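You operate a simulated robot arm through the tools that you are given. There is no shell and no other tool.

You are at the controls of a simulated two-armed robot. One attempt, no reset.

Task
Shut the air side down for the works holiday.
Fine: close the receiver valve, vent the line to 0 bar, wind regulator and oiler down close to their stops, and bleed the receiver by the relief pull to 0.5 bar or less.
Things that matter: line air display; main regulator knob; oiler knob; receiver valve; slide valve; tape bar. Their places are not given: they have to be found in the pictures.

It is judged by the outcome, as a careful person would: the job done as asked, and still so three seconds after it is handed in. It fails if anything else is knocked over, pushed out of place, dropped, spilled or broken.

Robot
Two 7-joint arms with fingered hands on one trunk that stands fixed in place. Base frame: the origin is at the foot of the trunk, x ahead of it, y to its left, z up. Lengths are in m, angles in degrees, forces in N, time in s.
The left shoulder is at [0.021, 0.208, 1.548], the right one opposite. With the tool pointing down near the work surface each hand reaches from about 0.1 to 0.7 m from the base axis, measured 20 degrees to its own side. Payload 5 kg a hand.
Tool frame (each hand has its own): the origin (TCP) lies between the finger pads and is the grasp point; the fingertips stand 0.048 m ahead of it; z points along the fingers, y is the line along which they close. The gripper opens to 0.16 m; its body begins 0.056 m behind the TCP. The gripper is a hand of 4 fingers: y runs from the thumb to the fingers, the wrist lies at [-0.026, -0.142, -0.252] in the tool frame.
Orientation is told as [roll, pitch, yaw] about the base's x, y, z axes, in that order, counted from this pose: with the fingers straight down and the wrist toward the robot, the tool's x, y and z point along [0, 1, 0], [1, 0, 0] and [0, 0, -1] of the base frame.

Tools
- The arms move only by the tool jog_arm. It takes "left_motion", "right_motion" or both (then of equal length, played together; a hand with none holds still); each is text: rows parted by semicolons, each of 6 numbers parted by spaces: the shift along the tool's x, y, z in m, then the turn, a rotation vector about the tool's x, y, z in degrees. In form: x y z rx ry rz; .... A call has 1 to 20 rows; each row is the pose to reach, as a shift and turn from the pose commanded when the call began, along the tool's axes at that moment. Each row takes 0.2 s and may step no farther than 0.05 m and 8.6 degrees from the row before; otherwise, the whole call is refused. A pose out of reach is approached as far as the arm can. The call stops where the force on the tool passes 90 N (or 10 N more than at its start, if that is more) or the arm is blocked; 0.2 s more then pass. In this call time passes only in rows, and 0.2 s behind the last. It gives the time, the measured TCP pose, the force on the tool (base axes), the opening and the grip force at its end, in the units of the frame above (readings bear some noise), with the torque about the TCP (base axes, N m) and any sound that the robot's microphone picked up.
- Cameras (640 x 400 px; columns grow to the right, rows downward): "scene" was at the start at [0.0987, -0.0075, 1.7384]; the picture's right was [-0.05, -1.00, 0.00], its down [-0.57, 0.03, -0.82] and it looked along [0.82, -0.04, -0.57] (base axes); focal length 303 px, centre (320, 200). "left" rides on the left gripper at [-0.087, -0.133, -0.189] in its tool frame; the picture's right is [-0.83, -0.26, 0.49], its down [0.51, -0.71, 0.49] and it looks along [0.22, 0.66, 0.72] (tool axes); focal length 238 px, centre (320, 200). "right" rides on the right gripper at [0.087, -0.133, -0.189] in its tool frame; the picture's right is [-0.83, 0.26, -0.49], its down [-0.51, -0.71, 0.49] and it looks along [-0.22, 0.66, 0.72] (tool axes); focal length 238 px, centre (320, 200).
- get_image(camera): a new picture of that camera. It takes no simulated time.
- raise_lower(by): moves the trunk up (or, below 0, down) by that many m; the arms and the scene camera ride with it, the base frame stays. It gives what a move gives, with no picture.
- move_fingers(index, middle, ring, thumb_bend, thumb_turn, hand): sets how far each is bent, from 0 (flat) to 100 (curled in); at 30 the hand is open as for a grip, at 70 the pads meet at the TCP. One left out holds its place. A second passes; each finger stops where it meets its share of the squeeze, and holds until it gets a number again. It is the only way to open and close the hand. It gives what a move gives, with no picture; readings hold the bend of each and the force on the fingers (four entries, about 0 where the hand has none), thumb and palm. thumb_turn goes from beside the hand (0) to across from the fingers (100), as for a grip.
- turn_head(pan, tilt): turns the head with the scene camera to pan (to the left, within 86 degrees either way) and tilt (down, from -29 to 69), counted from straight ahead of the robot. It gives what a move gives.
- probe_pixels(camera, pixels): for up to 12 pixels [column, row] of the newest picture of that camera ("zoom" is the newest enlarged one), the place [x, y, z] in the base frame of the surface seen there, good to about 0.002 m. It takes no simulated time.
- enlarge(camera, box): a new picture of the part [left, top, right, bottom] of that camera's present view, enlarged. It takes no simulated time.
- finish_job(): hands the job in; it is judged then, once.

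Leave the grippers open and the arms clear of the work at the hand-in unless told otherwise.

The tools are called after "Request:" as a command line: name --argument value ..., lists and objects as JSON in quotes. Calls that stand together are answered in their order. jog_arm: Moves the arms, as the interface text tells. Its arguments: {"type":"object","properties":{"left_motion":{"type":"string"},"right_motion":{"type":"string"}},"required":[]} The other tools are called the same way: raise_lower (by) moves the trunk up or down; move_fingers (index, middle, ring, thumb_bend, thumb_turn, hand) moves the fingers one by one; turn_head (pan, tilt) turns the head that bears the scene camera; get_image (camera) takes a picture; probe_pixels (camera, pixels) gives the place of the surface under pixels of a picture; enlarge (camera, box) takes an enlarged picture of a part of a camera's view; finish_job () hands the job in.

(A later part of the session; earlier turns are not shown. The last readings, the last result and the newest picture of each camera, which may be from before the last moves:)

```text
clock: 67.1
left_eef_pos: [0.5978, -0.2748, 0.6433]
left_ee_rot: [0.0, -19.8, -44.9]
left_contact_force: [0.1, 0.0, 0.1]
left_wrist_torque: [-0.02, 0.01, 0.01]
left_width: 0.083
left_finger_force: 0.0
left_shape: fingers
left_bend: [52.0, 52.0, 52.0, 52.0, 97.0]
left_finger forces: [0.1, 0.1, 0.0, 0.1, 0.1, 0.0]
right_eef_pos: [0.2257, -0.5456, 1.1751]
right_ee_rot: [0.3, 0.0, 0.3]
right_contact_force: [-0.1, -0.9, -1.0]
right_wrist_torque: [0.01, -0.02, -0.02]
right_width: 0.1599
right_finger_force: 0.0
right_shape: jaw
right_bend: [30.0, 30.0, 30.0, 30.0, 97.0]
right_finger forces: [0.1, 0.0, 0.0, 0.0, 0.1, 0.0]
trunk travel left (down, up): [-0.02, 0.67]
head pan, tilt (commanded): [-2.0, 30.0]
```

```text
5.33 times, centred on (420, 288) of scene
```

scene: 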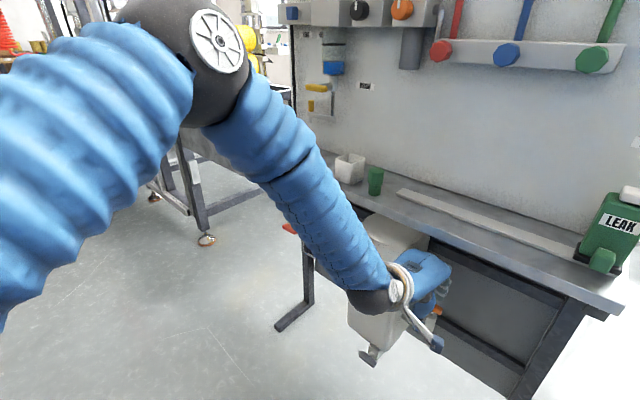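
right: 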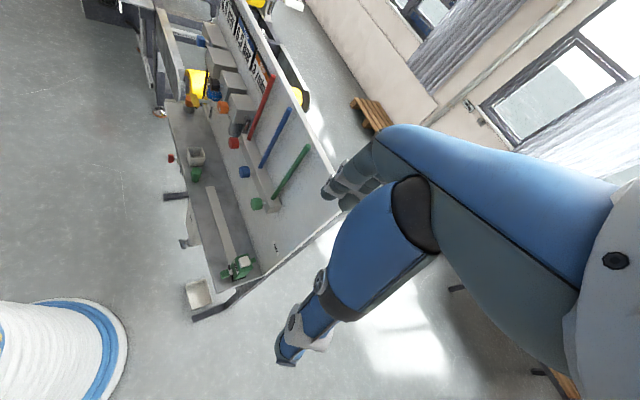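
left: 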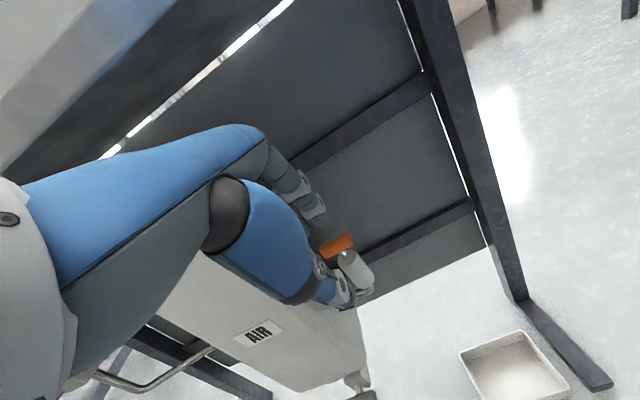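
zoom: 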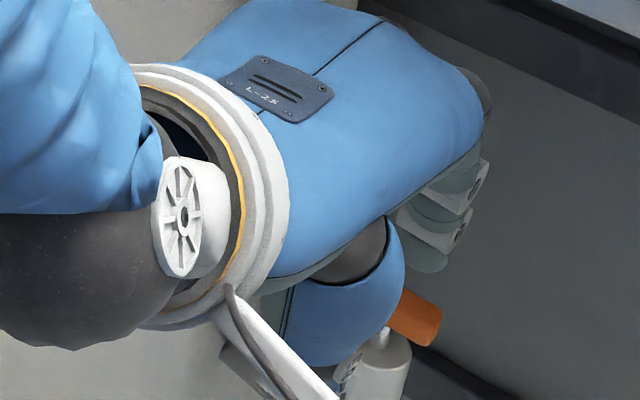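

The orange bar is just ahead of the fingertips (337,245 in left view). I advance the last 0.064 m above the bar, then check.

Request:
jog_arm --left_motion "0 0.03 0.0109 0 0 0; 0 0.0602 0.0219 0 0 0"

Request:
enlarge --camera "left" --box '[240, 170, 440, 295]'

Request:
enlarge --camera "scene" --box '[360, 250, 480, 325]'

```text
clock: 67.7
left_eef_pos: [0.6431, -0.3195, 0.6437]
left_ee_rot: [0.1, -19.9, -45.0]
left_contact_force: [0.7, -0.4, 0.0]
left_wrist_torque: [-0.01, -0.03, 0.0]
left_width: 0.0831
left_finger_force: 0.0
left_shape: fingers
left_bend: [52.0, 52.0, 52.0, 52.0, 97.0]
left_finger forces: [0.0, 0.1, 0.0, 0.0, 0.0, 0.1]
right_eef_pos: [0.2259, -0.5437, 1.1755]
right_ee_rot: [0.2, 0.0, 0.2]
right_contact_force: [0.1, -0.5, -1.0]
right_wrist_torque: [0.01, 0.01, 0.04]
right_width: 0.1598
right_finger_force: 0.0
right_shape: jaw
right_bend: [30.0, 30.0, 30.0, 30.0, 97.0]
right_finger forces: [0.1, 0.1, 0.0, 0.0, 0.0, 0.0]
trunk travel left (down, up): [-0.02, 0.67]
head pan, tilt (commanded): [-2.0, 30.0]
```

```text
3.20 times, centred on (340, 232) of left
```

zoom: 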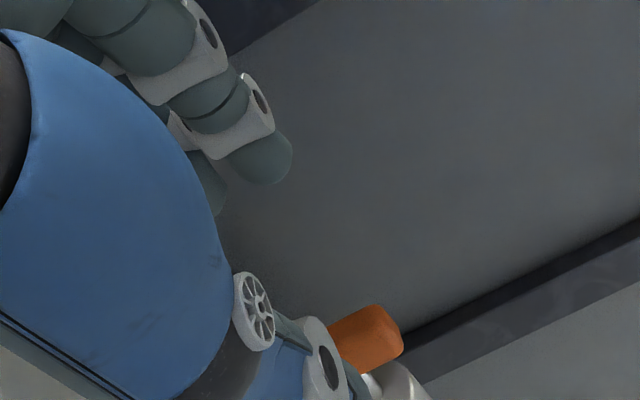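

```text
5.33 times, centred on (420, 288) of scene
```

zoom: 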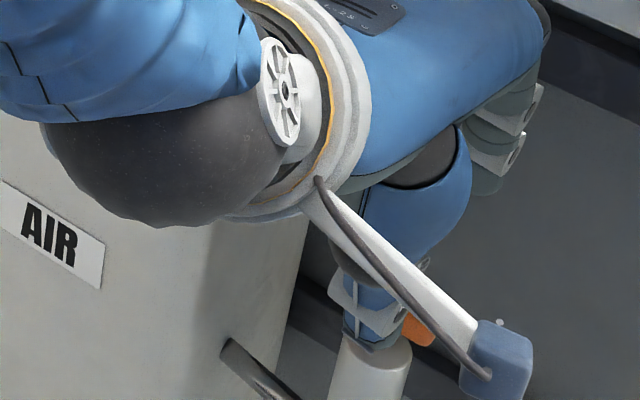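

Aligned above (u -0.229, d 0.091). Descending straight down 0.048 m so the fingertips straddle the bar front and back.

Request:
jog_arm --left_motion "0 -0.0055 0.015 0 0 0; 0 -0.011 0.030 0 0 0; 0 -0.0164 0.0451 0 0 0"

Request:
enlarge --camera "left" --box '[240, 170, 440, 295]'

Request:
enlarge --camera "scene" --box '[390, 275, 470, 325]'

```text
clock: 68.5
left_eef_pos: [0.6455, -0.3196, 0.5961]
left_ee_rot: [0.0, -19.9, -45.1]
left_contact_force: [0.9, 0.3, 0.7]
left_wrist_torque: [0.06, 0.08, -0.06]
left_width: 0.0828
left_finger_force: 0.1
left_shape: fingers
left_bend: [52.0, 52.0, 52.0, 52.0, 97.0]
left_finger forces: [0.2, 0.0, 0.0, 0.1, 0.0, 0.0]
right_eef_pos: [0.2264, -0.5445, 1.1737]
right_ee_rot: [0.3, 0.0, 0.2]
right_contact_force: [0.5, 0.1, -0.8]
right_wrist_torque: [0.01, -0.02, -0.01]
right_width: 0.1598
right_finger_force: 0.0
right_shape: jaw
right_bend: [30.0, 30.0, 30.0, 30.0, 97.0]
right_finger forces: [0.0, 0.1, 0.0, 0.0, 0.0, 0.0]
trunk travel left (down, up): [-0.02, 0.67]
head pan, tilt (commanded): [-2.0, 30.0]
```

```text
3.20 times, centred on (340, 232) of left
```

zoom: 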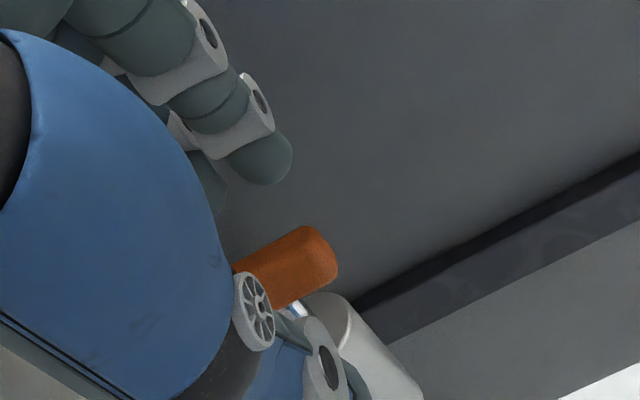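

```text
8.00 times, centred on (430, 300) of scene
```

zoom: 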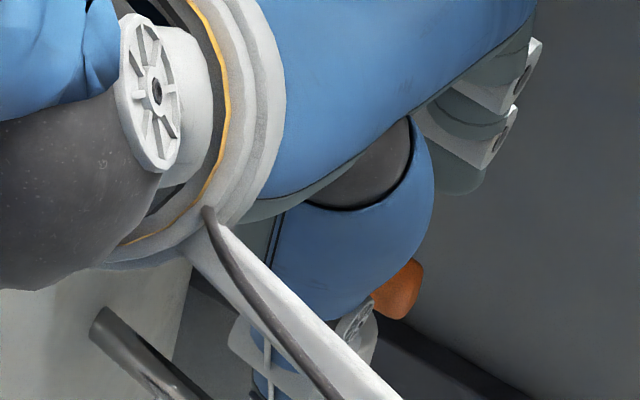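

The bar lies between thumb and fingers. I raise 4 mm for clearance over the cylinder and close the hand on it.

Request:
jog_arm --left_motion "0 0.0014 -0.0038 0 0 0"

Request:
move_fingers --hand "left" --index 72 --middle 72 --ring 72 --thumb_bend 70

Request:
enlarge --camera "left" --box '[240, 170, 440, 295]'

```text
clock: 68.9
left_eef_pos: [0.6438, -0.3197, 0.6017]
left_ee_rot: [-0.1, -20.0, -44.9]
left_contact_force: [0.1, -0.5, 0.0]
left_wrist_torque: [0.02, -0.04, 0.01]
left_width: 0.0831
left_finger_force: 0.0
left_shape: fingers
left_bend: [52.0, 52.0, 52.0, 52.0, 97.0]
left_finger forces: [0.0, 0.1, 0.0, 0.0, 0.0, 0.1]
right_eef_pos: [0.2252, -0.5457, 1.1753]
right_ee_rot: [0.1, 0.1, 0.2]
right_contact_force: [-1.0, 0.4, 0.7]
right_wrist_torque: [0.0, -0.03, -0.01]
right_width: 0.1601
right_finger_force: 0.0
right_shape: jaw
right_bend: [30.0, 30.0, 30.0, 30.0, 97.0]
right_finger forces: [0.1, 0.1, 0.0, 0.0, 0.0, 0.1]
trunk travel left (down, up): [-0.02, 0.67]
head pan, tilt (commanded): [-2.0, 30.0]
```

```text
clock: 69.9
left_eef_pos: [0.6452, -0.3205, 0.601]
left_ee_rot: [-0.1, -19.9, -44.9]
left_contact_force: [3.8, -3.4, -2.6]
left_wrist_torque: [0.07, 0.09, -0.16]
left_width: 0.0242
left_finger_force: 13.8
left_shape: fingers
left_bend: [71.0, 68.0, 72.0, 66.0, 97.0]
left_finger forces: [7.8, 7.7, 0.0, 0.0, 12.3, 0.1]
right_eef_pos: [0.2269, -0.5464, 1.1747]
right_ee_rot: [0.3, -0.1, 0.3]
right_contact_force: [-0.2, 0.9, 0.8]
right_wrist_torque: [0.01, 0.0, 0.0]
right_width: 0.1601
right_finger_force: 0.0
right_shape: jaw
right_bend: [30.0, 30.0, 30.0, 30.0, 97.0]
right_finger forces: [0.0, 0.0, 0.0, 0.1, 0.1, 0.0]
trunk travel left (down, up): [-0.02, 0.67]
head pan, tilt (commanded): [-2.0, 30.0]
```

```text
3.20 times, centred on (340, 232) of left
```

zoom: 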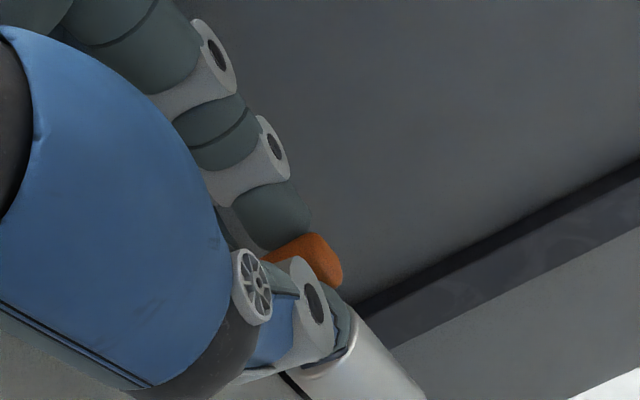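

Firm hold (7.8, 7.7 and 12.3 N). I tilt the head to have the TANK display in view, then pull up in small steps to 15 mm.

Request:
turn_head --pan -8 --tilt 12

Request:
jog_arm --left_motion "0 0.0017 -0.0047 0 0 0; 0 0.0034 -0.0094 0 0 0; 0 0.0051 -0.0141 0 0 0"

Request:
get_image --camera "scene"

Request:
enlarge --camera "left" --box '[240, 170, 440, 295]'

```text
clock: 70.8
left_eef_pos: [0.644, -0.3204, 0.601]
left_ee_rot: [0.0, -19.9, -44.9]
left_contact_force: [4.3, -2.3, -1.5]
left_wrist_torque: [0.04, 0.08, -0.19]
left_width: 0.0245
left_finger_force: 13.6
left_shape: fingers
left_bend: [71.0, 68.0, 72.0, 66.0, 97.0]
left_finger forces: [8.0, 7.8, 0.0, 0.1, 12.0, 0.0]
right_eef_pos: [0.2258, -0.5453, 1.1756]
right_ee_rot: [0.3, 0.0, 0.2]
right_contact_force: [-0.4, -0.4, 0.5]
right_wrist_torque: [-0.04, -0.02, -0.03]
right_width: 0.16
right_finger_force: 0.0
right_shape: jaw
right_bend: [30.0, 30.0, 30.0, 30.0, 97.0]
right_finger forces: [0.0, 0.0, 0.0, 0.0, 0.0, 0.1]
trunk travel left (down, up): [-0.02, 0.67]
head pan, tilt (commanded): [-8.0, 12.0]
```

```text
clock: 71.5
left_eef_pos: [0.6442, -0.3203, 0.6163]
left_ee_rot: [0.0, -19.9, -44.8]
left_contact_force: [2.2, -2.6, -3.7]
left_wrist_torque: [0.08, 0.14, -0.16]
left_width: 0.0245
left_finger_force: 12.9
left_shape: fingers
left_bend: [71.0, 68.0, 72.0, 66.0, 97.0]
left_finger forces: [7.3, 6.8, 0.1, 0.0, 11.9, 0.0]
right_eef_pos: [0.2262, -0.5458, 1.1746]
right_ee_rot: [0.3, -0.1, 0.1]
right_contact_force: [-0.1, 0.3, -0.9]
right_wrist_torque: [-0.01, -0.02, 0.01]
right_width: 0.1599
right_finger_force: 0.1
right_shape: jaw
right_bend: [30.0, 30.0, 30.0, 30.0, 97.0]
right_finger forces: [0.0, 0.1, 0.1, 0.1, 0.1, 0.1]
trunk travel left (down, up): [-0.02, 0.67]
head pan, tilt (commanded): [-8.0, 12.0]
```

```text
taken
```

scene: 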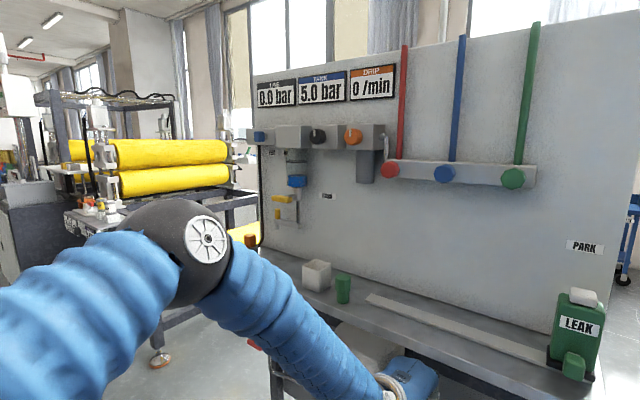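

```text
3.20 times, centred on (340, 232) of left
```

zoom: 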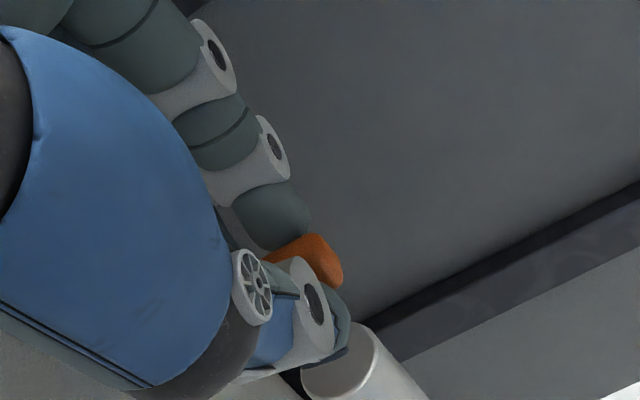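

The relief is open: TANK fell to 5.0 bar already. I hold it still for about 3 s.

Request:
jog_arm --left_motion "0 0 0 0 0 0; 0 0 0 0 0 0; 0 0 0 0 0 0; 0 0 0 0 0 0; 0 0 0 0 0 0; 0 0 0 0 0 0; 0 0 0 0 0 0; 0 0 0 0 0 0; 0 0 0 0 0 0; 0 0 0 0 0 0; 0 0 0 0 0 0; 0 0 0 0 0 0; 0 0 0 0 0 0; 0 0 0 0 0 0; 0 0 0 0 0 0"

Request:
enlarge --camera "scene" --box '[240, 55, 432, 175]'

```text
clock: 74.8
left_eef_pos: [0.6442, -0.3201, 0.6146]
left_ee_rot: [0.0, -19.9, -44.9]
left_contact_force: [-0.4, -3.5, -4.4]
left_wrist_torque: [0.03, 0.21, -0.22]
left_width: 0.0242
left_finger_force: 12.6
left_shape: fingers
left_bend: [71.0, 68.0, 72.0, 66.0, 97.0]
left_finger forces: [7.0, 6.3, 0.0, 0.1, 12.1, 0.0]
right_eef_pos: [0.2262, -0.545, 1.1742]
right_ee_rot: [0.3, 0.1, 0.1]
right_contact_force: [0.2, 1.0, 0.8]
right_wrist_torque: [-0.02, 0.01, -0.03]
right_width: 0.1598
right_finger_force: 0.1
right_shape: jaw
right_bend: [30.0, 30.0, 30.0, 30.0, 97.0]
right_finger forces: [0.1, 0.0, 0.0, 0.0, 0.0, 0.0]
trunk travel left (down, up): [-0.02, 0.67]
head pan, tilt (commanded): [-8.0, 12.0]
```

```text
3.33 times, centred on (336, 115) of scene
```

zoom: 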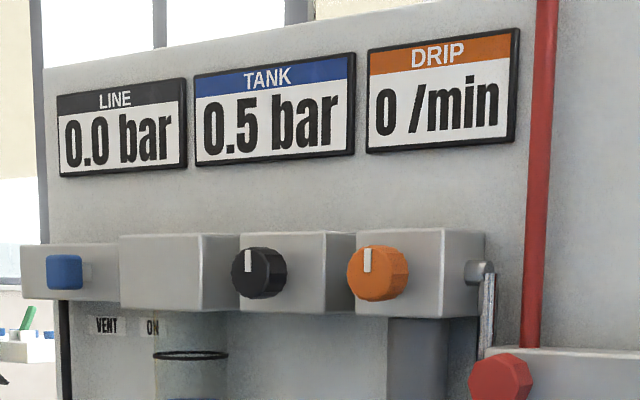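

TANK is at 0.5 bar; I hold 3 s more to reach 0.

Request:
jog_arm --left_motion "0 0 0 0 0 0; 0 0 0 0 0 0; 0 0 0 0 0 0; 0 0 0 0 0 0; 0 0 0 0 0 0; 0 0 0 0 0 0; 0 0 0 0 0 0; 0 0 0 0 0 0; 0 0 0 0 0 0; 0 0 0 0 0 0; 0 0 0 0 0 0; 0 0 0 0 0 0; 0 0 0 0 0 0; 0 0 0 0 0 0; 0 0 0 0 0 0"

Request:
enlarge --camera "scene" --box '[240, 55, 432, 175]'

```text
clock: 78.0
left_eef_pos: [0.6443, -0.3194, 0.6151]
left_ee_rot: [0.0, -19.9, -44.9]
left_contact_force: [0.5, -3.6, -4.7]
left_wrist_torque: [0.08, 0.22, -0.19]
left_width: 0.0241
left_finger_force: 12.8
left_shape: fingers
left_bend: [71.0, 68.0, 72.0, 66.0, 97.0]
left_finger forces: [7.1, 6.3, 0.0, 0.1, 12.2, 0.0]
right_eef_pos: [0.2254, -0.5456, 1.1751]
right_ee_rot: [0.3, 0.0, 0.2]
right_contact_force: [-0.1, -0.5, -0.1]
right_wrist_torque: [0.0, 0.03, 0.0]
right_width: 0.16
right_finger_force: 0.0
right_shape: jaw
right_bend: [30.0, 30.0, 30.0, 30.0, 97.0]
right_finger forces: [0.0, 0.1, 0.1, 0.0, 0.0, 0.1]
trunk travel left (down, up): [-0.02, 0.67]
head pan, tilt (commanded): [-8.0, 12.0]
```

```text
3.33 times, centred on (336, 115) of scene
```

zoom: 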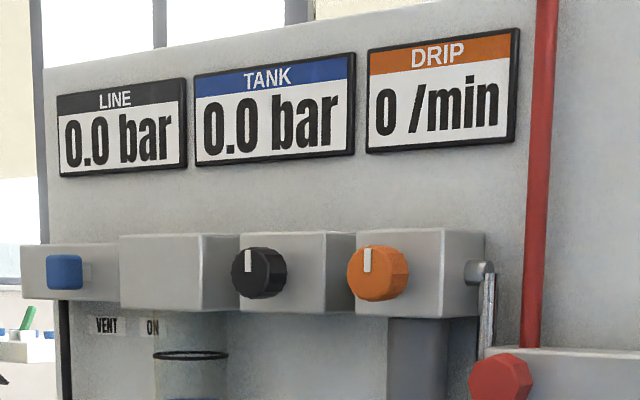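

TANK 0.0, LINE 0.0, DRIP 0. I lower the pull back to its rest and open the hand.

Request:
jog_arm --left_motion "0 -0.0017 0.0047 0 0 0; 0 -0.0034 0.0094 0 0 0; 0 -0.0048 0.0132 0 0 0"

Request:
move_fingers --hand "left" --index 50 --middle 50 --ring 50 --thumb_bend 50

Request:
enlarge --camera "left" --box '[240, 170, 440, 295]'

```text
clock: 78.8
left_eef_pos: [0.6451, -0.3199, 0.602]
left_ee_rot: [0.1, -20.0, -45.0]
left_contact_force: [0.4, -3.3, -2.9]
left_wrist_torque: [0.06, 0.21, -0.24]
left_width: 0.0243
left_finger_force: 13.2
left_shape: fingers
left_bend: [71.0, 68.0, 72.0, 66.0, 97.0]
left_finger forces: [7.2, 6.5, 0.0, 0.0, 12.7, 0.0]
right_eef_pos: [0.2264, -0.5454, 1.1743]
right_ee_rot: [0.3, 0.0, 0.2]
right_contact_force: [0.3, -0.9, -0.2]
right_wrist_torque: [0.0, -0.02, 0.03]
right_width: 0.1599
right_finger_force: 0.1
right_shape: jaw
right_bend: [30.0, 30.0, 30.0, 30.0, 97.0]
right_finger forces: [0.1, 0.0, 0.1, 0.0, 0.1, 0.0]
trunk travel left (down, up): [-0.02, 0.67]
head pan, tilt (commanded): [-8.0, 12.0]
```

```text
clock: 79.8
left_eef_pos: [0.6437, -0.3197, 0.6018]
left_ee_rot: [0.0, -19.9, -44.9]
left_contact_force: [0.2, -0.2, -0.3]
left_wrist_torque: [-0.03, 0.03, -0.02]
left_width: 0.0906
left_finger_force: 0.1
left_shape: fingers
left_bend: [50.0, 50.0, 50.0, 50.0, 97.0]
left_finger forces: [0.0, 0.0, 0.1, 0.0, 0.0, 0.0]
right_eef_pos: [0.2266, -0.5452, 1.1747]
right_ee_rot: [0.3, 0.0, 0.2]
right_contact_force: [0.2, 0.5, -0.1]
right_wrist_torque: [0.0, 0.01, 0.0]
right_width: 0.1598
right_finger_force: 0.0
right_shape: jaw
right_bend: [30.0, 30.0, 30.0, 30.0, 97.0]
right_finger forces: [0.0, 0.0, 0.0, 0.0, 0.0, 0.0]
trunk travel left (down, up): [-0.02, 0.67]
head pan, tilt (commanded): [-8.0, 12.0]
```

```text
3.20 times, centred on (340, 232) of left
```

zoom: 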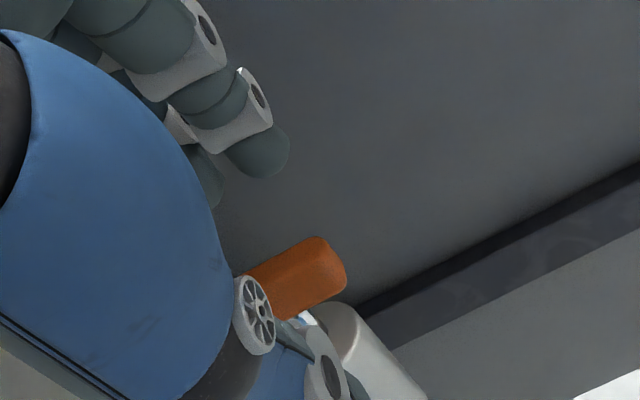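

Released. I retrace the path: up 5 cm, then straight back out in front of the bench.

Request:
jog_arm --left_motion "0 0.0085 -0.0235 0 0 0; 0 0.0171 -0.047 0 0 0; 0 -0.0242 -0.062 0 0 0; 0 -0.0655 -0.0771 0 0 0; 0 -0.1069 -0.0921 0 0 0; 0 -0.1482 -0.1072 0 0 0; 0 -0.1896 -0.1222 0 0 0; 0 -0.2309 -0.1373 0 0 0; 0 -0.265 -0.15 0 0 0"

Request:
turn_head --pan -5 --tilt 25

Request:
get_image --camera "scene"

```text
clock: 81.8
left_eef_pos: [0.431, -0.108, 0.6534]
left_ee_rot: [0.0, -19.9, -45.0]
left_contact_force: [0.5, 0.7, 0.0]
left_wrist_torque: [0.01, 0.04, 0.04]
left_width: 0.0909
left_finger_force: 0.1
left_shape: fingers
left_bend: [50.0, 50.0, 50.0, 50.0, 97.0]
left_finger forces: [0.0, 0.1, 0.0, 0.0, 0.0, 0.0]
right_eef_pos: [0.2243, -0.5455, 1.1755]
right_ee_rot: [0.2, 0.0, 0.1]
right_contact_force: [-0.7, 0.0, 0.0]
right_wrist_torque: [-0.01, -0.02, -0.04]
right_width: 0.1597
right_finger_force: 0.0
right_shape: jaw
right_bend: [30.0, 30.0, 30.0, 30.0, 97.0]
right_finger forces: [0.1, 0.0, 0.0, 0.0, 0.1, 0.0]
trunk travel left (down, up): [-0.02, 0.67]
head pan, tilt (commanded): [-8.0, 12.0]
```

```text
clock: 82.5
left_eef_pos: [0.4331, -0.1078, 0.653]
left_ee_rot: [0.1, -19.9, -44.9]
left_contact_force: [-0.2, 0.1, 1.2]
left_wrist_torque: [0.02, 0.01, 0.02]
left_width: 0.0911
left_finger_force: 0.1
left_shape: fingers
left_bend: [50.0, 50.0, 50.0, 50.0, 97.0]
left_finger forces: [0.0, 0.0, 0.0, 0.1, 0.1, 0.0]
right_eef_pos: [0.2265, -0.5456, 1.1742]
right_ee_rot: [0.2, -0.1, 0.3]
right_contact_force: [0.9, -0.5, -0.3]
right_wrist_torque: [-0.01, 0.04, -0.05]
right_width: 0.1596
right_finger_force: 0.1
right_shape: jaw
right_bend: [30.0, 30.0, 30.0, 30.0, 97.0]
right_finger forces: [0.1, 0.1, 0.1, 0.0, 0.0, 0.1]
trunk travel left (down, up): [-0.02, 0.67]
head pan, tilt (commanded): [-5.0, 25.0]
```

```text
taken
```

scene: 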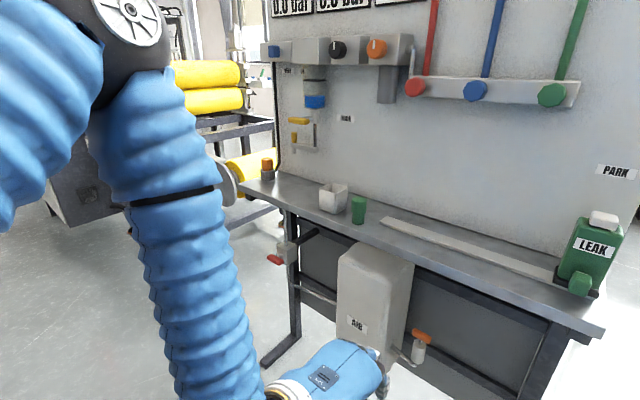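

Now the slide valve. I first pitch the hand back to pointing at the panel (−70°), rising 5 cm.

Request:
jog_arm --left_motion "0 0.0019 -0.0052 -7.8 0 0; 0 0.0038 -0.0104 -15.6 0 0; 0 0.0057 -0.0157 -23.4 0 0; 0 0.0076 -0.0209 -31.2 0 0; 0 0.0095 -0.0261 -39 0 0; 0 0.0114 -0.0313 -46.8 0 0; 0 0.0133 -0.0366 -54.6 0 0; 0 0.0152 -0.0418 -62.4 0 0; 0 0.0171 -0.047 -70 0 0"

Request:
jog_arm --left_motion "0.0392 0.0225 0.0071 0 0 -7.5; 0.0783 0.045 0.0142 0 0 -15; 0.1175 0.0675 0.0213 0 0 -22.5; 0.1567 0.09 0.0283 0 0 -30; 0.1958 0.1125 0.0354 0 0 -37.5; 0.235 0.135 0.0425 0 0 -45; 0.2742 0.1575 0.0496 0 0 -52.5; 0.3133 0.18 0.0567 0 0 -60; 0.3525 0.2025 0.0638 0 0 -67.5; 0.3917 0.225 0.0708 0 0 -75; 0.4308 0.2475 0.0779 0 0 -82.5; 0.47 0.27 0.085 0 0 -90"

Request:
raise_lower --by 0.27

Request:
turn_head --pan -2 --tilt 22

Request:
get_image --camera "scene"

Request:
get_image --camera "left"

```text
clock: 84.5
left_eef_pos: [0.4309, -0.1076, 0.704]
left_ee_rot: [140.7, -89.9, 174.6]
left_contact_force: [-0.1, 1.3, 1.5]
left_wrist_torque: [0.03, 0.03, 0.01]
left_width: 0.0913
left_finger_force: 0.1
left_shape: fingers
left_bend: [50.0, 50.0, 50.0, 50.0, 97.0]
left_finger forces: [0.0, 0.1, 0.0, 0.0, 0.0, 0.0]
right_eef_pos: [0.2256, -0.5445, 1.1754]
right_ee_rot: [0.2, 0.0, 0.3]
right_contact_force: [0.0, 0.7, -0.4]
right_wrist_torque: [-0.01, 0.0, 0.0]
right_width: 0.1598
right_finger_force: 0.1
right_shape: jaw
right_bend: [30.0, 30.0, 30.0, 30.0, 97.0]
right_finger forces: [0.0, 0.1, 0.0, 0.1, 0.0, 0.1]
trunk travel left (down, up): [-0.02, 0.67]
head pan, tilt (commanded): [-5.0, 25.0]
```

```text
clock: 87.1
left_eef_pos: [0.825, 0.165, 0.9722]
left_ee_rot: [-89.9, 0.2, 45.1]
left_contact_force: [-0.1, -0.3, -2.5]
left_wrist_torque: [-0.11, -0.11, 0.06]
left_width: 0.0911
left_finger_force: 0.0
left_shape: fingers
left_bend: [50.0, 50.0, 50.0, 50.0, 97.0]
left_finger forces: [0.1, 0.0, 0.1, 0.1, 0.0, 0.0]
right_eef_pos: [0.2251, -0.5457, 1.175]
right_ee_rot: [0.3, 0.1, 0.1]
right_contact_force: [-0.6, 0.5, 0.5]
right_wrist_torque: [-0.02, -0.07, 0.01]
right_width: 0.1598
right_finger_force: 0.0
right_shape: jaw
right_bend: [30.0, 30.0, 30.0, 30.0, 97.0]
right_finger forces: [0.1, 0.0, 0.0, 0.0, 0.0, 0.0]
trunk travel left (down, up): [-0.02, 0.67]
head pan, tilt (commanded): [-5.0, 25.0]
```

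```text
clock: 89.8
left_eef_pos: [0.8253, 0.1648, 1.2426]
left_ee_rot: [-89.9, -0.1, 45.1]
left_contact_force: [1.0, -0.8, 0.4]
left_wrist_torque: [-0.02, 0.01, -0.01]
left_width: 0.091
left_finger_force: 0.1
left_shape: fingers
left_bend: [50.0, 50.0, 50.0, 50.0, 97.0]
left_finger forces: [0.1, 0.1, 0.0, 0.0, 0.0, 0.1]
right_eef_pos: [0.2263, -0.5438, 1.4454]
right_ee_rot: [0.2, 0.0, 0.2]
right_contact_force: [0.3, -0.8, -0.5]
right_wrist_torque: [0.0, 0.03, -0.02]
right_width: 0.1599
right_finger_force: 0.1
right_shape: jaw
right_bend: [30.0, 30.0, 30.0, 30.0, 97.0]
right_finger forces: [0.0, 0.0, 0.0, 0.0, 0.0, 0.1]
trunk travel left (down, up): [-0.29, 0.4]
head pan, tilt (commanded): [-5.0, 25.0]
```

```text
clock: 90.5
left_eef_pos: [0.8249, 0.1647, 1.243]
left_ee_rot: [-89.9, 0.0, 45.2]
left_contact_force: [0.2, -0.1, -0.4]
left_wrist_torque: [0.01, 0.02, -0.01]
left_width: 0.0911
left_finger_force: 0.0
left_shape: fingers
left_bend: [50.0, 50.0, 50.0, 50.0, 97.0]
left_finger forces: [0.1, 0.1, 0.0, 0.0, 0.0, 0.0]
right_eef_pos: [0.2243, -0.5457, 1.4443]
right_ee_rot: [0.2, 0.0, 0.3]
right_contact_force: [-0.4, -0.2, 0.8]
right_wrist_torque: [-0.03, 0.0, 0.02]
right_width: 0.1598
right_finger_force: 0.0
right_shape: jaw
right_bend: [30.0, 30.0, 30.0, 30.0, 97.0]
right_finger forces: [0.1, 0.1, 0.0, 0.1, 0.0, 0.0]
trunk travel left (down, up): [-0.29, 0.4]
head pan, tilt (commanded): [-2.0, 22.0]
```

```text
taken
```

scene: 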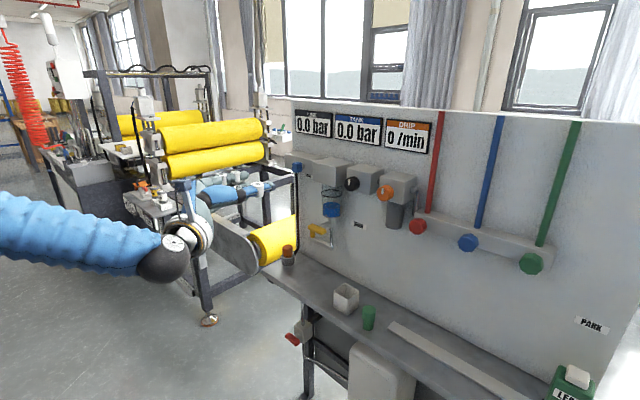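

```text
taken
```

left: 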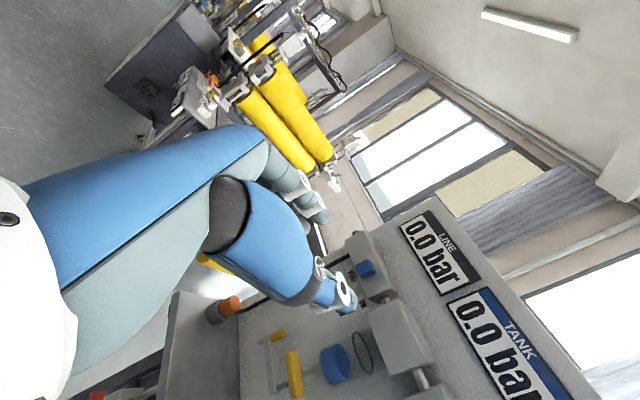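

Hand in front of the slide valve (knob at (365,268) in the left view). I'll enlarge and probe it for exact placing.

Request:
enlarge --camera "left" --box '[320, 220, 448, 300]'

Request:
probe_pixels --camera "zoom" --pixels '[[205, 215], [225, 240], [240, 220], [215, 255], [245, 265], [255, 250], [195, 190], [250, 190], [300, 290], [150, 60], [280, 320], [330, 280]]'

```text
5.00 times, centred on (384, 260) of left
```

zoom: 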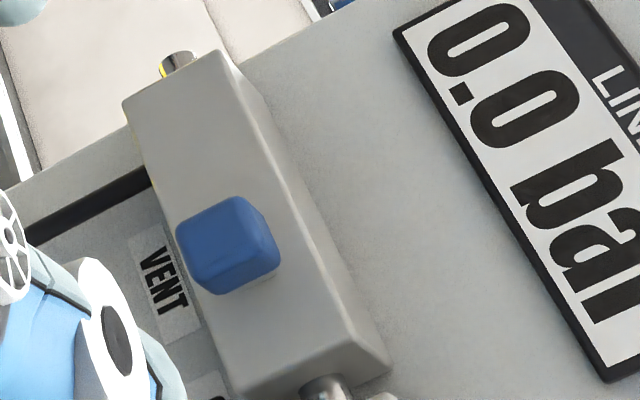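

```text
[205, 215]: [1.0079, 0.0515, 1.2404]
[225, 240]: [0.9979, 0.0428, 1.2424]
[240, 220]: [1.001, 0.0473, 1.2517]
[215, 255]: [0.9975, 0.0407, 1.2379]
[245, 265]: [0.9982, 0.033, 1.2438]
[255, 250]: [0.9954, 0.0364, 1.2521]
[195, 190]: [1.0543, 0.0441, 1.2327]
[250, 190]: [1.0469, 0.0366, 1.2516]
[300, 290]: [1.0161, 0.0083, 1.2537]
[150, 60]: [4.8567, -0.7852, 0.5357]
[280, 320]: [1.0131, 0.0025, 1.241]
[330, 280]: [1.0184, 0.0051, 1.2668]
```

Knob centre u≈-0.7385, z 1.246, front at d 0.096. I narrow the hand to 0.069 and advance around the knob.

Request:
move_fingers --hand "left" --index 56 --middle 56 --ring 56 --thumb_bend 55

Request:
jog_arm --left_motion "-0.001 0.013 0.03 0 0 0; -0.002 0.026 0.06 0 0 0; -0.003 0.0387 0.09 0 0 0; -0.003 0.0387 0.12 0 0 0"

Request:
enlarge --camera "scene" --box '[220, 110, 380, 210]'

Request:
enlarge --camera "left" --box '[240, 190, 440, 315]'

```text
clock: 91.5
left_eef_pos: [0.8234, 0.1651, 1.2417]
left_ee_rot: [-90.0, 0.0, 45.1]
left_contact_force: [-0.1, -0.2, -0.4]
left_wrist_torque: [0.01, -0.04, 0.03]
left_width: 0.0696
left_finger_force: 0.1
left_shape: fingers
left_bend: [56.0, 56.0, 56.0, 55.0, 97.0]
left_finger forces: [0.0, 0.0, 0.0, 0.1, 0.1, 0.0]
right_eef_pos: [0.2248, -0.5447, 1.4455]
right_ee_rot: [0.3, 0.0, 0.1]
right_contact_force: [-1.1, 0.8, -0.1]
right_wrist_torque: [-0.02, -0.02, -0.02]
right_width: 0.1599
right_finger_force: 0.0
right_shape: jaw
right_bend: [30.0, 30.0, 30.0, 30.0, 97.0]
right_finger forces: [0.1, 0.0, 0.1, 0.1, 0.0, 0.0]
trunk travel left (down, up): [-0.29, 0.4]
head pan, tilt (commanded): [-2.0, 22.0]
```

```text
clock: 92.5
left_eef_pos: [0.939, 0.1053, 1.2441]
left_ee_rot: [-89.8, -0.1, 45.1]
left_contact_force: [0.0, -0.8, 0.2]
left_wrist_torque: [-0.05, -0.07, 0.01]
left_width: 0.0694
left_finger_force: 0.1
left_shape: fingers
left_bend: [56.0, 56.0, 56.0, 55.0, 97.0]
left_finger forces: [0.0, 0.0, 0.1, 0.1, 0.1, 0.1]
right_eef_pos: [0.2257, -0.546, 1.4451]
right_ee_rot: [0.3, 0.0, 0.2]
right_contact_force: [-0.1, -2.2, 0.2]
right_wrist_torque: [0.12, 0.01, 0.03]
right_width: 0.16
right_finger_force: 0.1
right_shape: jaw
right_bend: [30.0, 30.0, 30.0, 30.0, 97.0]
right_finger forces: [0.0, 0.1, 0.1, 0.0, 0.0, 0.0]
trunk travel left (down, up): [-0.29, 0.4]
head pan, tilt (commanded): [-2.0, 22.0]
```

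```text
4.00 times, centred on (300, 160) of scene
```

zoom: 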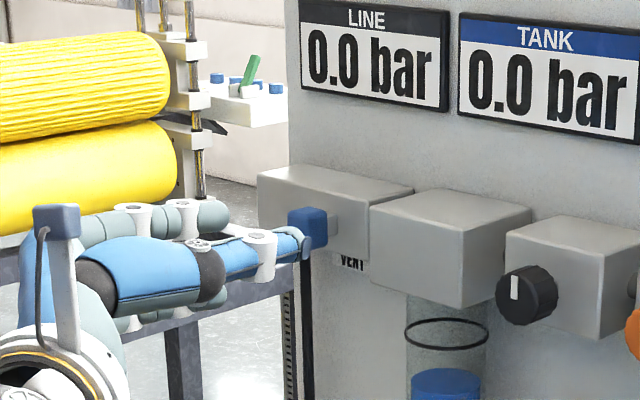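

```text
3.20 times, centred on (340, 252) of left
```

zoom: 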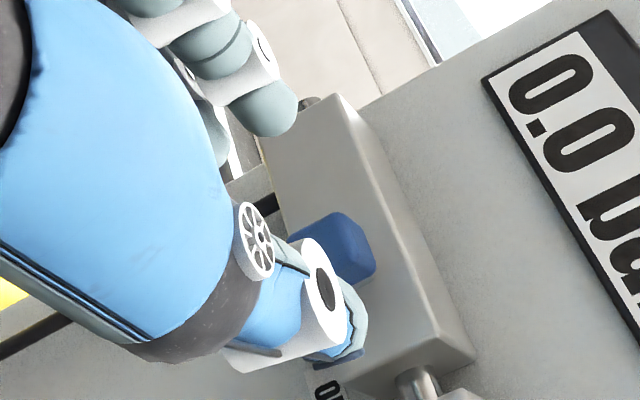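

Aligned (u -0.738, d 0.182). Advance 0.063 m and then close on the knob.

Request:
jog_arm --left_motion "0 0 0.025 0 0 0; 0 0 0.045 0 0 0; 0 0 0.063 0 0 0"

Request:
enlarge --camera "scene" --box '[240, 120, 368, 200]'

Request:
enlarge --camera "left" --box '[240, 190, 440, 315]'

```text
clock: 93.3
left_eef_pos: [0.9828, 0.063, 1.2435]
left_ee_rot: [-89.8, 0.1, 45.2]
left_contact_force: [0.7, -0.5, -0.3]
left_wrist_torque: [-0.02, -0.01, -0.04]
left_width: 0.0696
left_finger_force: 0.2
left_shape: fingers
left_bend: [56.0, 56.0, 56.0, 55.0, 97.0]
left_finger forces: [0.0, 0.1, 0.1, 0.0, 0.1, 0.0]
right_eef_pos: [0.2256, -0.5457, 1.4434]
right_ee_rot: [0.3, 0.0, 0.3]
right_contact_force: [0.5, -0.2, -0.9]
right_wrist_torque: [0.07, 0.05, 0.02]
right_width: 0.1599
right_finger_force: 0.0
right_shape: jaw
right_bend: [30.0, 30.0, 30.0, 30.0, 97.0]
right_finger forces: [0.0, 0.1, 0.0, 0.0, 0.0, 0.0]
trunk travel left (down, up): [-0.29, 0.4]
head pan, tilt (commanded): [-2.0, 22.0]
```

```text
5.00 times, centred on (304, 160) of scene
```

zoom: 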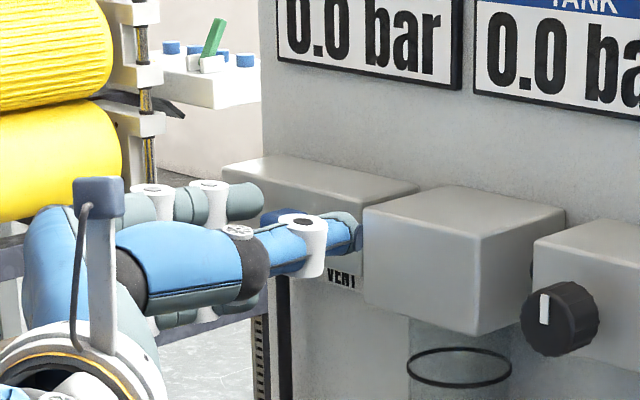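

```text
3.20 times, centred on (340, 252) of left
```

zoom: 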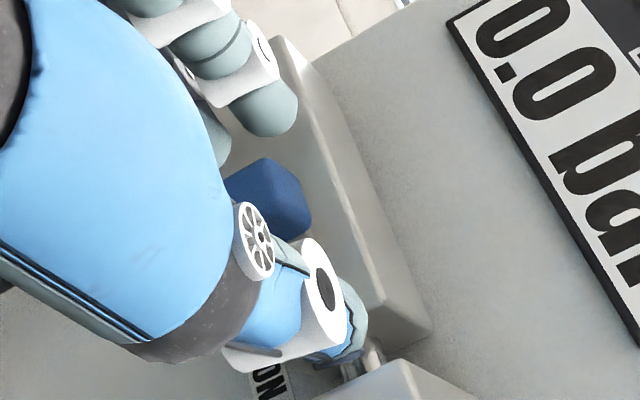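

The knob is between fingers and thumb. Close on it, then slide it left (tool +y) in steps to 5 cm; the move will stop if it meets its end stop.

Request:
move_fingers --hand "left" --index 68 --middle 68 --ring 68 --thumb_bend 67

Request:
jog_arm --left_motion "0 0.008 0 0 0 0; 0 0.016 0 0 0 0; 0 0.024 0 0 0 0"

Request:
enlarge --camera "scene" --box '[240, 120, 368, 200]'

Request:
enlarge --camera "left" --box '[240, 190, 440, 315]'

```text
clock: 94.3
left_eef_pos: [0.9836, 0.0643, 1.2435]
left_ee_rot: [-89.9, 0.0, 45.2]
left_contact_force: [7.5, 2.9, 0.1]
left_wrist_torque: [0.05, -0.05, 0.26]
left_width: 0.0313
left_finger_force: 5.9
left_shape: fingers
left_bend: [65.0, 66.0, 68.0, 65.0, 97.0]
left_finger forces: [4.8, 4.7, 0.1, 0.1, 2.6, 0.0]
right_eef_pos: [0.2264, -0.5451, 1.4444]
right_ee_rot: [0.2, -0.1, 0.3]
right_contact_force: [-0.5, -1.1, -0.2]
right_wrist_torque: [0.0, 0.0, -0.01]
right_width: 0.1599
right_finger_force: 0.0
right_shape: jaw
right_bend: [30.0, 30.0, 30.0, 30.0, 97.0]
right_finger forces: [0.0, 0.0, 0.0, 0.0, 0.1, 0.0]
trunk travel left (down, up): [-0.29, 0.4]
head pan, tilt (commanded): [-2.0, 22.0]
```

```text
clock: 95.1
left_eef_pos: [0.9992, 0.081, 1.246]
left_ee_rot: [-89.9, 0.0, 45.1]
left_contact_force: [3.3, -0.2, -0.7]
left_wrist_torque: [0.08, -0.03, 0.01]
left_width: 0.0312
left_finger_force: 5.3
left_shape: fingers
left_bend: [66.0, 67.0, 68.0, 65.0, 97.0]
left_finger forces: [2.7, 2.8, 0.1, 0.1, 4.4, 0.1]
right_eef_pos: [0.2263, -0.5454, 1.4445]
right_ee_rot: [0.2, 0.0, 0.2]
right_contact_force: [-0.5, -0.1, 0.6]
right_wrist_torque: [-0.02, 0.04, -0.03]
right_width: 0.1599
right_finger_force: 0.0
right_shape: jaw
right_bend: [30.0, 30.0, 30.0, 30.0, 97.0]
right_finger forces: [0.1, 0.0, 0.0, 0.0, 0.0, 0.0]
trunk travel left (down, up): [-0.29, 0.4]
head pan, tilt (commanded): [-2.0, 22.0]
```

```text
5.00 times, centred on (304, 160) of scene
```

zoom: 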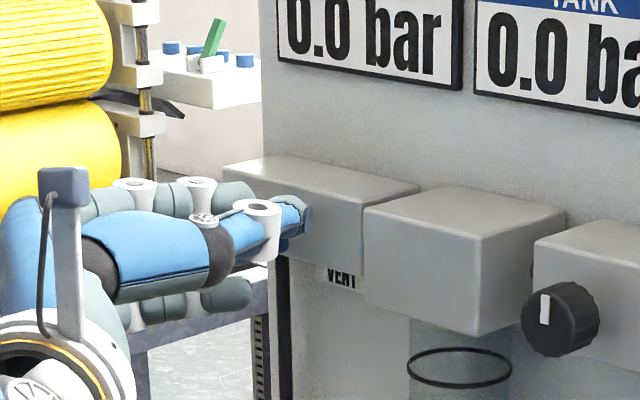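

```text
3.20 times, centred on (340, 252) of left
```

zoom: 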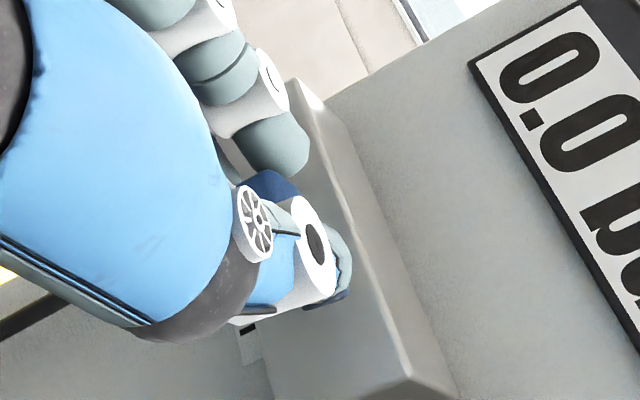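

The knob follows (now u≈-0.764). I push further left in small steps, watching the force.

Request:
jog_arm --left_motion "0 0.006 0 0 0 0; 0 0.012 0 0 0 0; 0 0.018 0 0 0 0"

Request:
enlarge --camera "scene" --box '[240, 120, 368, 200]'

Request:
enlarge --camera "left" --box '[240, 190, 440, 315]'

```text
clock: 95.9
left_eef_pos: [1.0115, 0.0933, 1.245]
left_ee_rot: [-89.9, 0.1, 45.1]
left_contact_force: [0.3, -2.5, -0.4]
left_wrist_torque: [0.05, -0.07, -0.04]
left_width: 0.0313
left_finger_force: 5.0
left_shape: fingers
left_bend: [67.0, 67.0, 68.0, 64.0, 97.0]
left_finger forces: [1.9, 1.9, 0.0, 0.0, 5.5, 0.0]
right_eef_pos: [0.225, -0.5457, 1.4445]
right_ee_rot: [0.3, 0.0, 0.1]
right_contact_force: [0.0, -0.3, -1.0]
right_wrist_torque: [0.01, 0.01, 0.0]
right_width: 0.1597
right_finger_force: 0.0
right_shape: jaw
right_bend: [30.0, 30.0, 30.0, 30.0, 97.0]
right_finger forces: [0.0, 0.0, 0.0, 0.0, 0.0, 0.0]
trunk travel left (down, up): [-0.29, 0.4]
head pan, tilt (commanded): [-2.0, 22.0]
```

```text
5.00 times, centred on (304, 160) of scene
```

zoom: 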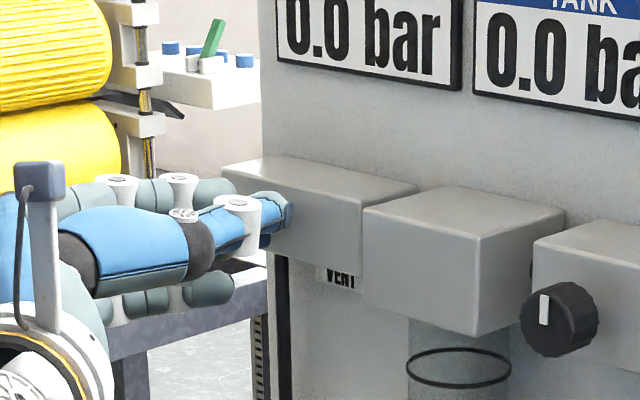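

```text
3.20 times, centred on (340, 252) of left
```

zoom: 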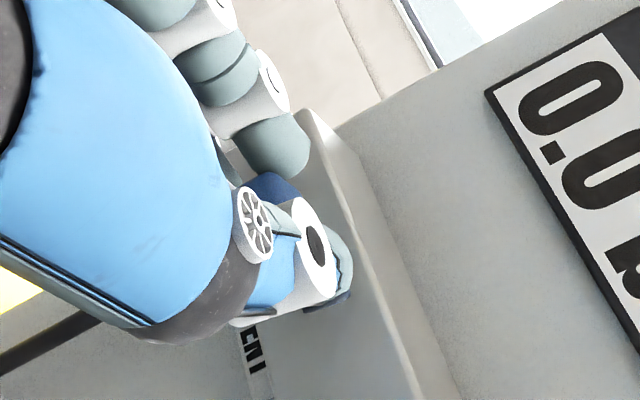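

Still following (u≈-0.781). Another 12 mm.

Request:
jog_arm --left_motion "0 0.004 0 0 0 0; 0 0.008 0 0 0 0; 0 0.012 0 0 0 0"

Request:
enlarge --camera "left" --box '[240, 190, 440, 315]'

```text
clock: 96.7
left_eef_pos: [1.0199, 0.1013, 1.2453]
left_ee_rot: [-89.9, 0.0, 45.1]
left_contact_force: [0.1, -3.3, 0.2]
left_wrist_torque: [0.01, -0.08, -0.16]
left_width: 0.0314
left_finger_force: 4.5
left_shape: fingers
left_bend: [67.0, 67.0, 68.0, 64.0, 97.0]
left_finger forces: [1.7, 1.5, 0.0, 0.1, 5.8, 0.0]
right_eef_pos: [0.2268, -0.5442, 1.4437]
right_ee_rot: [0.3, 0.0, 0.3]
right_contact_force: [0.0, 0.2, -0.4]
right_wrist_torque: [-0.02, 0.03, 0.0]
right_width: 0.1598
right_finger_force: 0.1
right_shape: jaw
right_bend: [30.0, 30.0, 30.0, 30.0, 97.0]
right_finger forces: [0.1, 0.0, 0.1, 0.0, 0.0, 0.0]
trunk travel left (down, up): [-0.29, 0.4]
head pan, tilt (commanded): [-2.0, 22.0]
```

```text
3.20 times, centred on (340, 252) of left
```

zoom: 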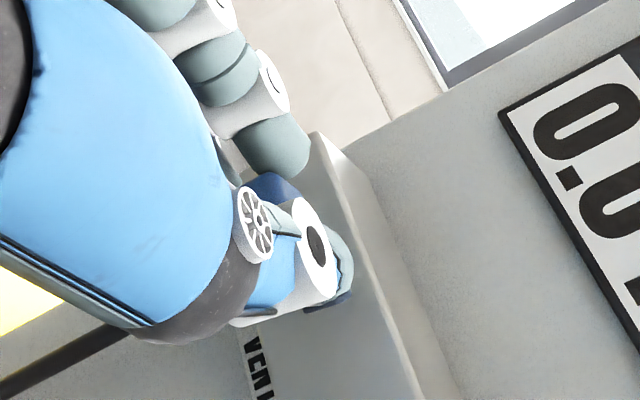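

Still low resistance at u≈-0.793. Another 10 mm in small steps to find the end.

Request:
jog_arm --left_motion "0 0.004 0 0 0 0; 0 0.007 0 0 0 0; 0 0.010 0 0 0 0"

Request:
enlarge --camera "left" --box '[240, 190, 440, 315]'

Request:
enlarge --camera "scene" --box '[240, 120, 368, 200]'

```text
clock: 97.5
left_eef_pos: [1.0264, 0.1081, 1.2447]
left_ee_rot: [-89.8, 0.0, 45.2]
left_contact_force: [-2.0, -1.9, 0.7]
left_wrist_torque: [0.02, -0.08, -0.13]
left_width: 0.0312
left_finger_force: 4.7
left_shape: fingers
left_bend: [67.0, 67.0, 68.0, 64.0, 97.0]
left_finger forces: [1.6, 1.6, 0.1, 0.0, 6.0, 0.0]
right_eef_pos: [0.2268, -0.5459, 1.4442]
right_ee_rot: [0.4, -0.1, 0.3]
right_contact_force: [0.4, -0.6, 0.2]
right_wrist_torque: [-0.01, 0.0, -0.01]
right_width: 0.1599
right_finger_force: 0.0
right_shape: jaw
right_bend: [30.0, 30.0, 30.0, 30.0, 97.0]
right_finger forces: [0.0, 0.1, 0.0, 0.0, 0.1, 0.1]
trunk travel left (down, up): [-0.29, 0.4]
head pan, tilt (commanded): [-2.0, 22.0]
```

```text
3.20 times, centred on (340, 252) of left
```

zoom: 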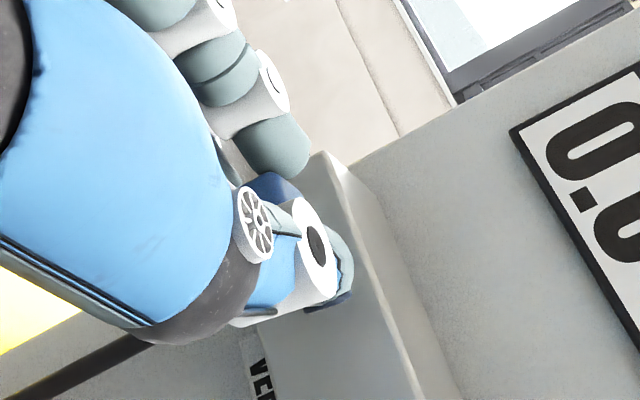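

```text
5.00 times, centred on (304, 160) of scene
```

zoom: 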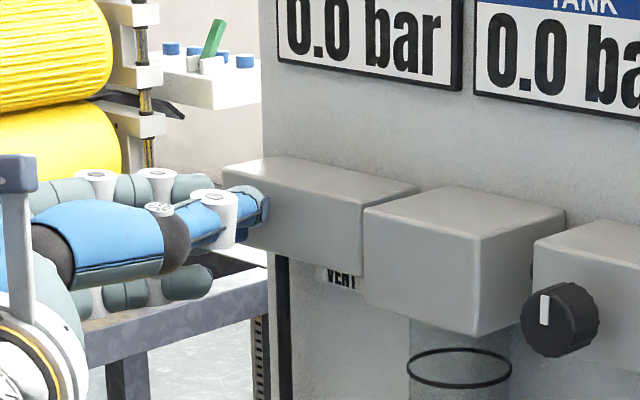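

u≈-0.802 with no resistance yet. I try a further 6 mm, watching finger forces.

Request:
jog_arm --left_motion "0 0.003 0 0 0 0; 0 0.006 0 0 0 0"

Request:
enlarge --camera "left" --box '[240, 190, 440, 315]'

```text
clock: 98.1
left_eef_pos: [1.0294, 0.1112, 1.2447]
left_ee_rot: [-89.9, -0.1, 45.1]
left_contact_force: [-10.5, -3.3, -1.0]
left_wrist_torque: [0.03, -0.1, -0.43]
left_width: 0.0319
left_finger_force: 5.7
left_shape: fingers
left_bend: [68.0, 68.0, 68.0, 64.0, 97.0]
left_finger forces: [0.2, 0.2, 0.0, 0.1, 9.9, 0.1]
right_eef_pos: [0.2234, -0.5461, 1.4443]
right_ee_rot: [0.3, 0.1, 0.1]
right_contact_force: [0.5, 0.0, 0.3]
right_wrist_torque: [-0.03, 0.01, -0.03]
right_width: 0.1599
right_finger_force: 0.1
right_shape: jaw
right_bend: [30.0, 30.0, 30.0, 30.0, 97.0]
right_finger forces: [0.1, 0.0, 0.1, 0.0, 0.0, 0.1]
trunk travel left (down, up): [-0.29, 0.4]
head pan, tilt (commanded): [-2.0, 22.0]
```

```text
3.20 times, centred on (340, 252) of left
```

zoom: 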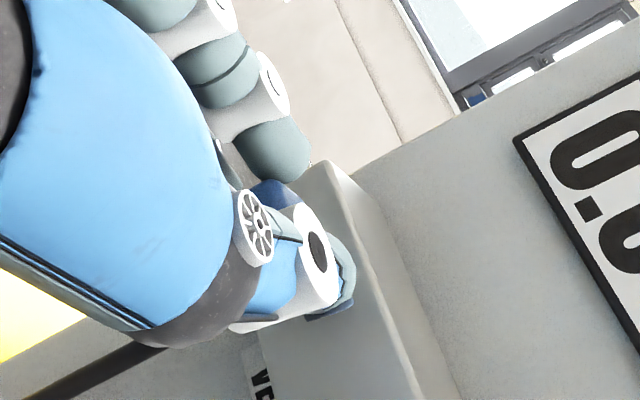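

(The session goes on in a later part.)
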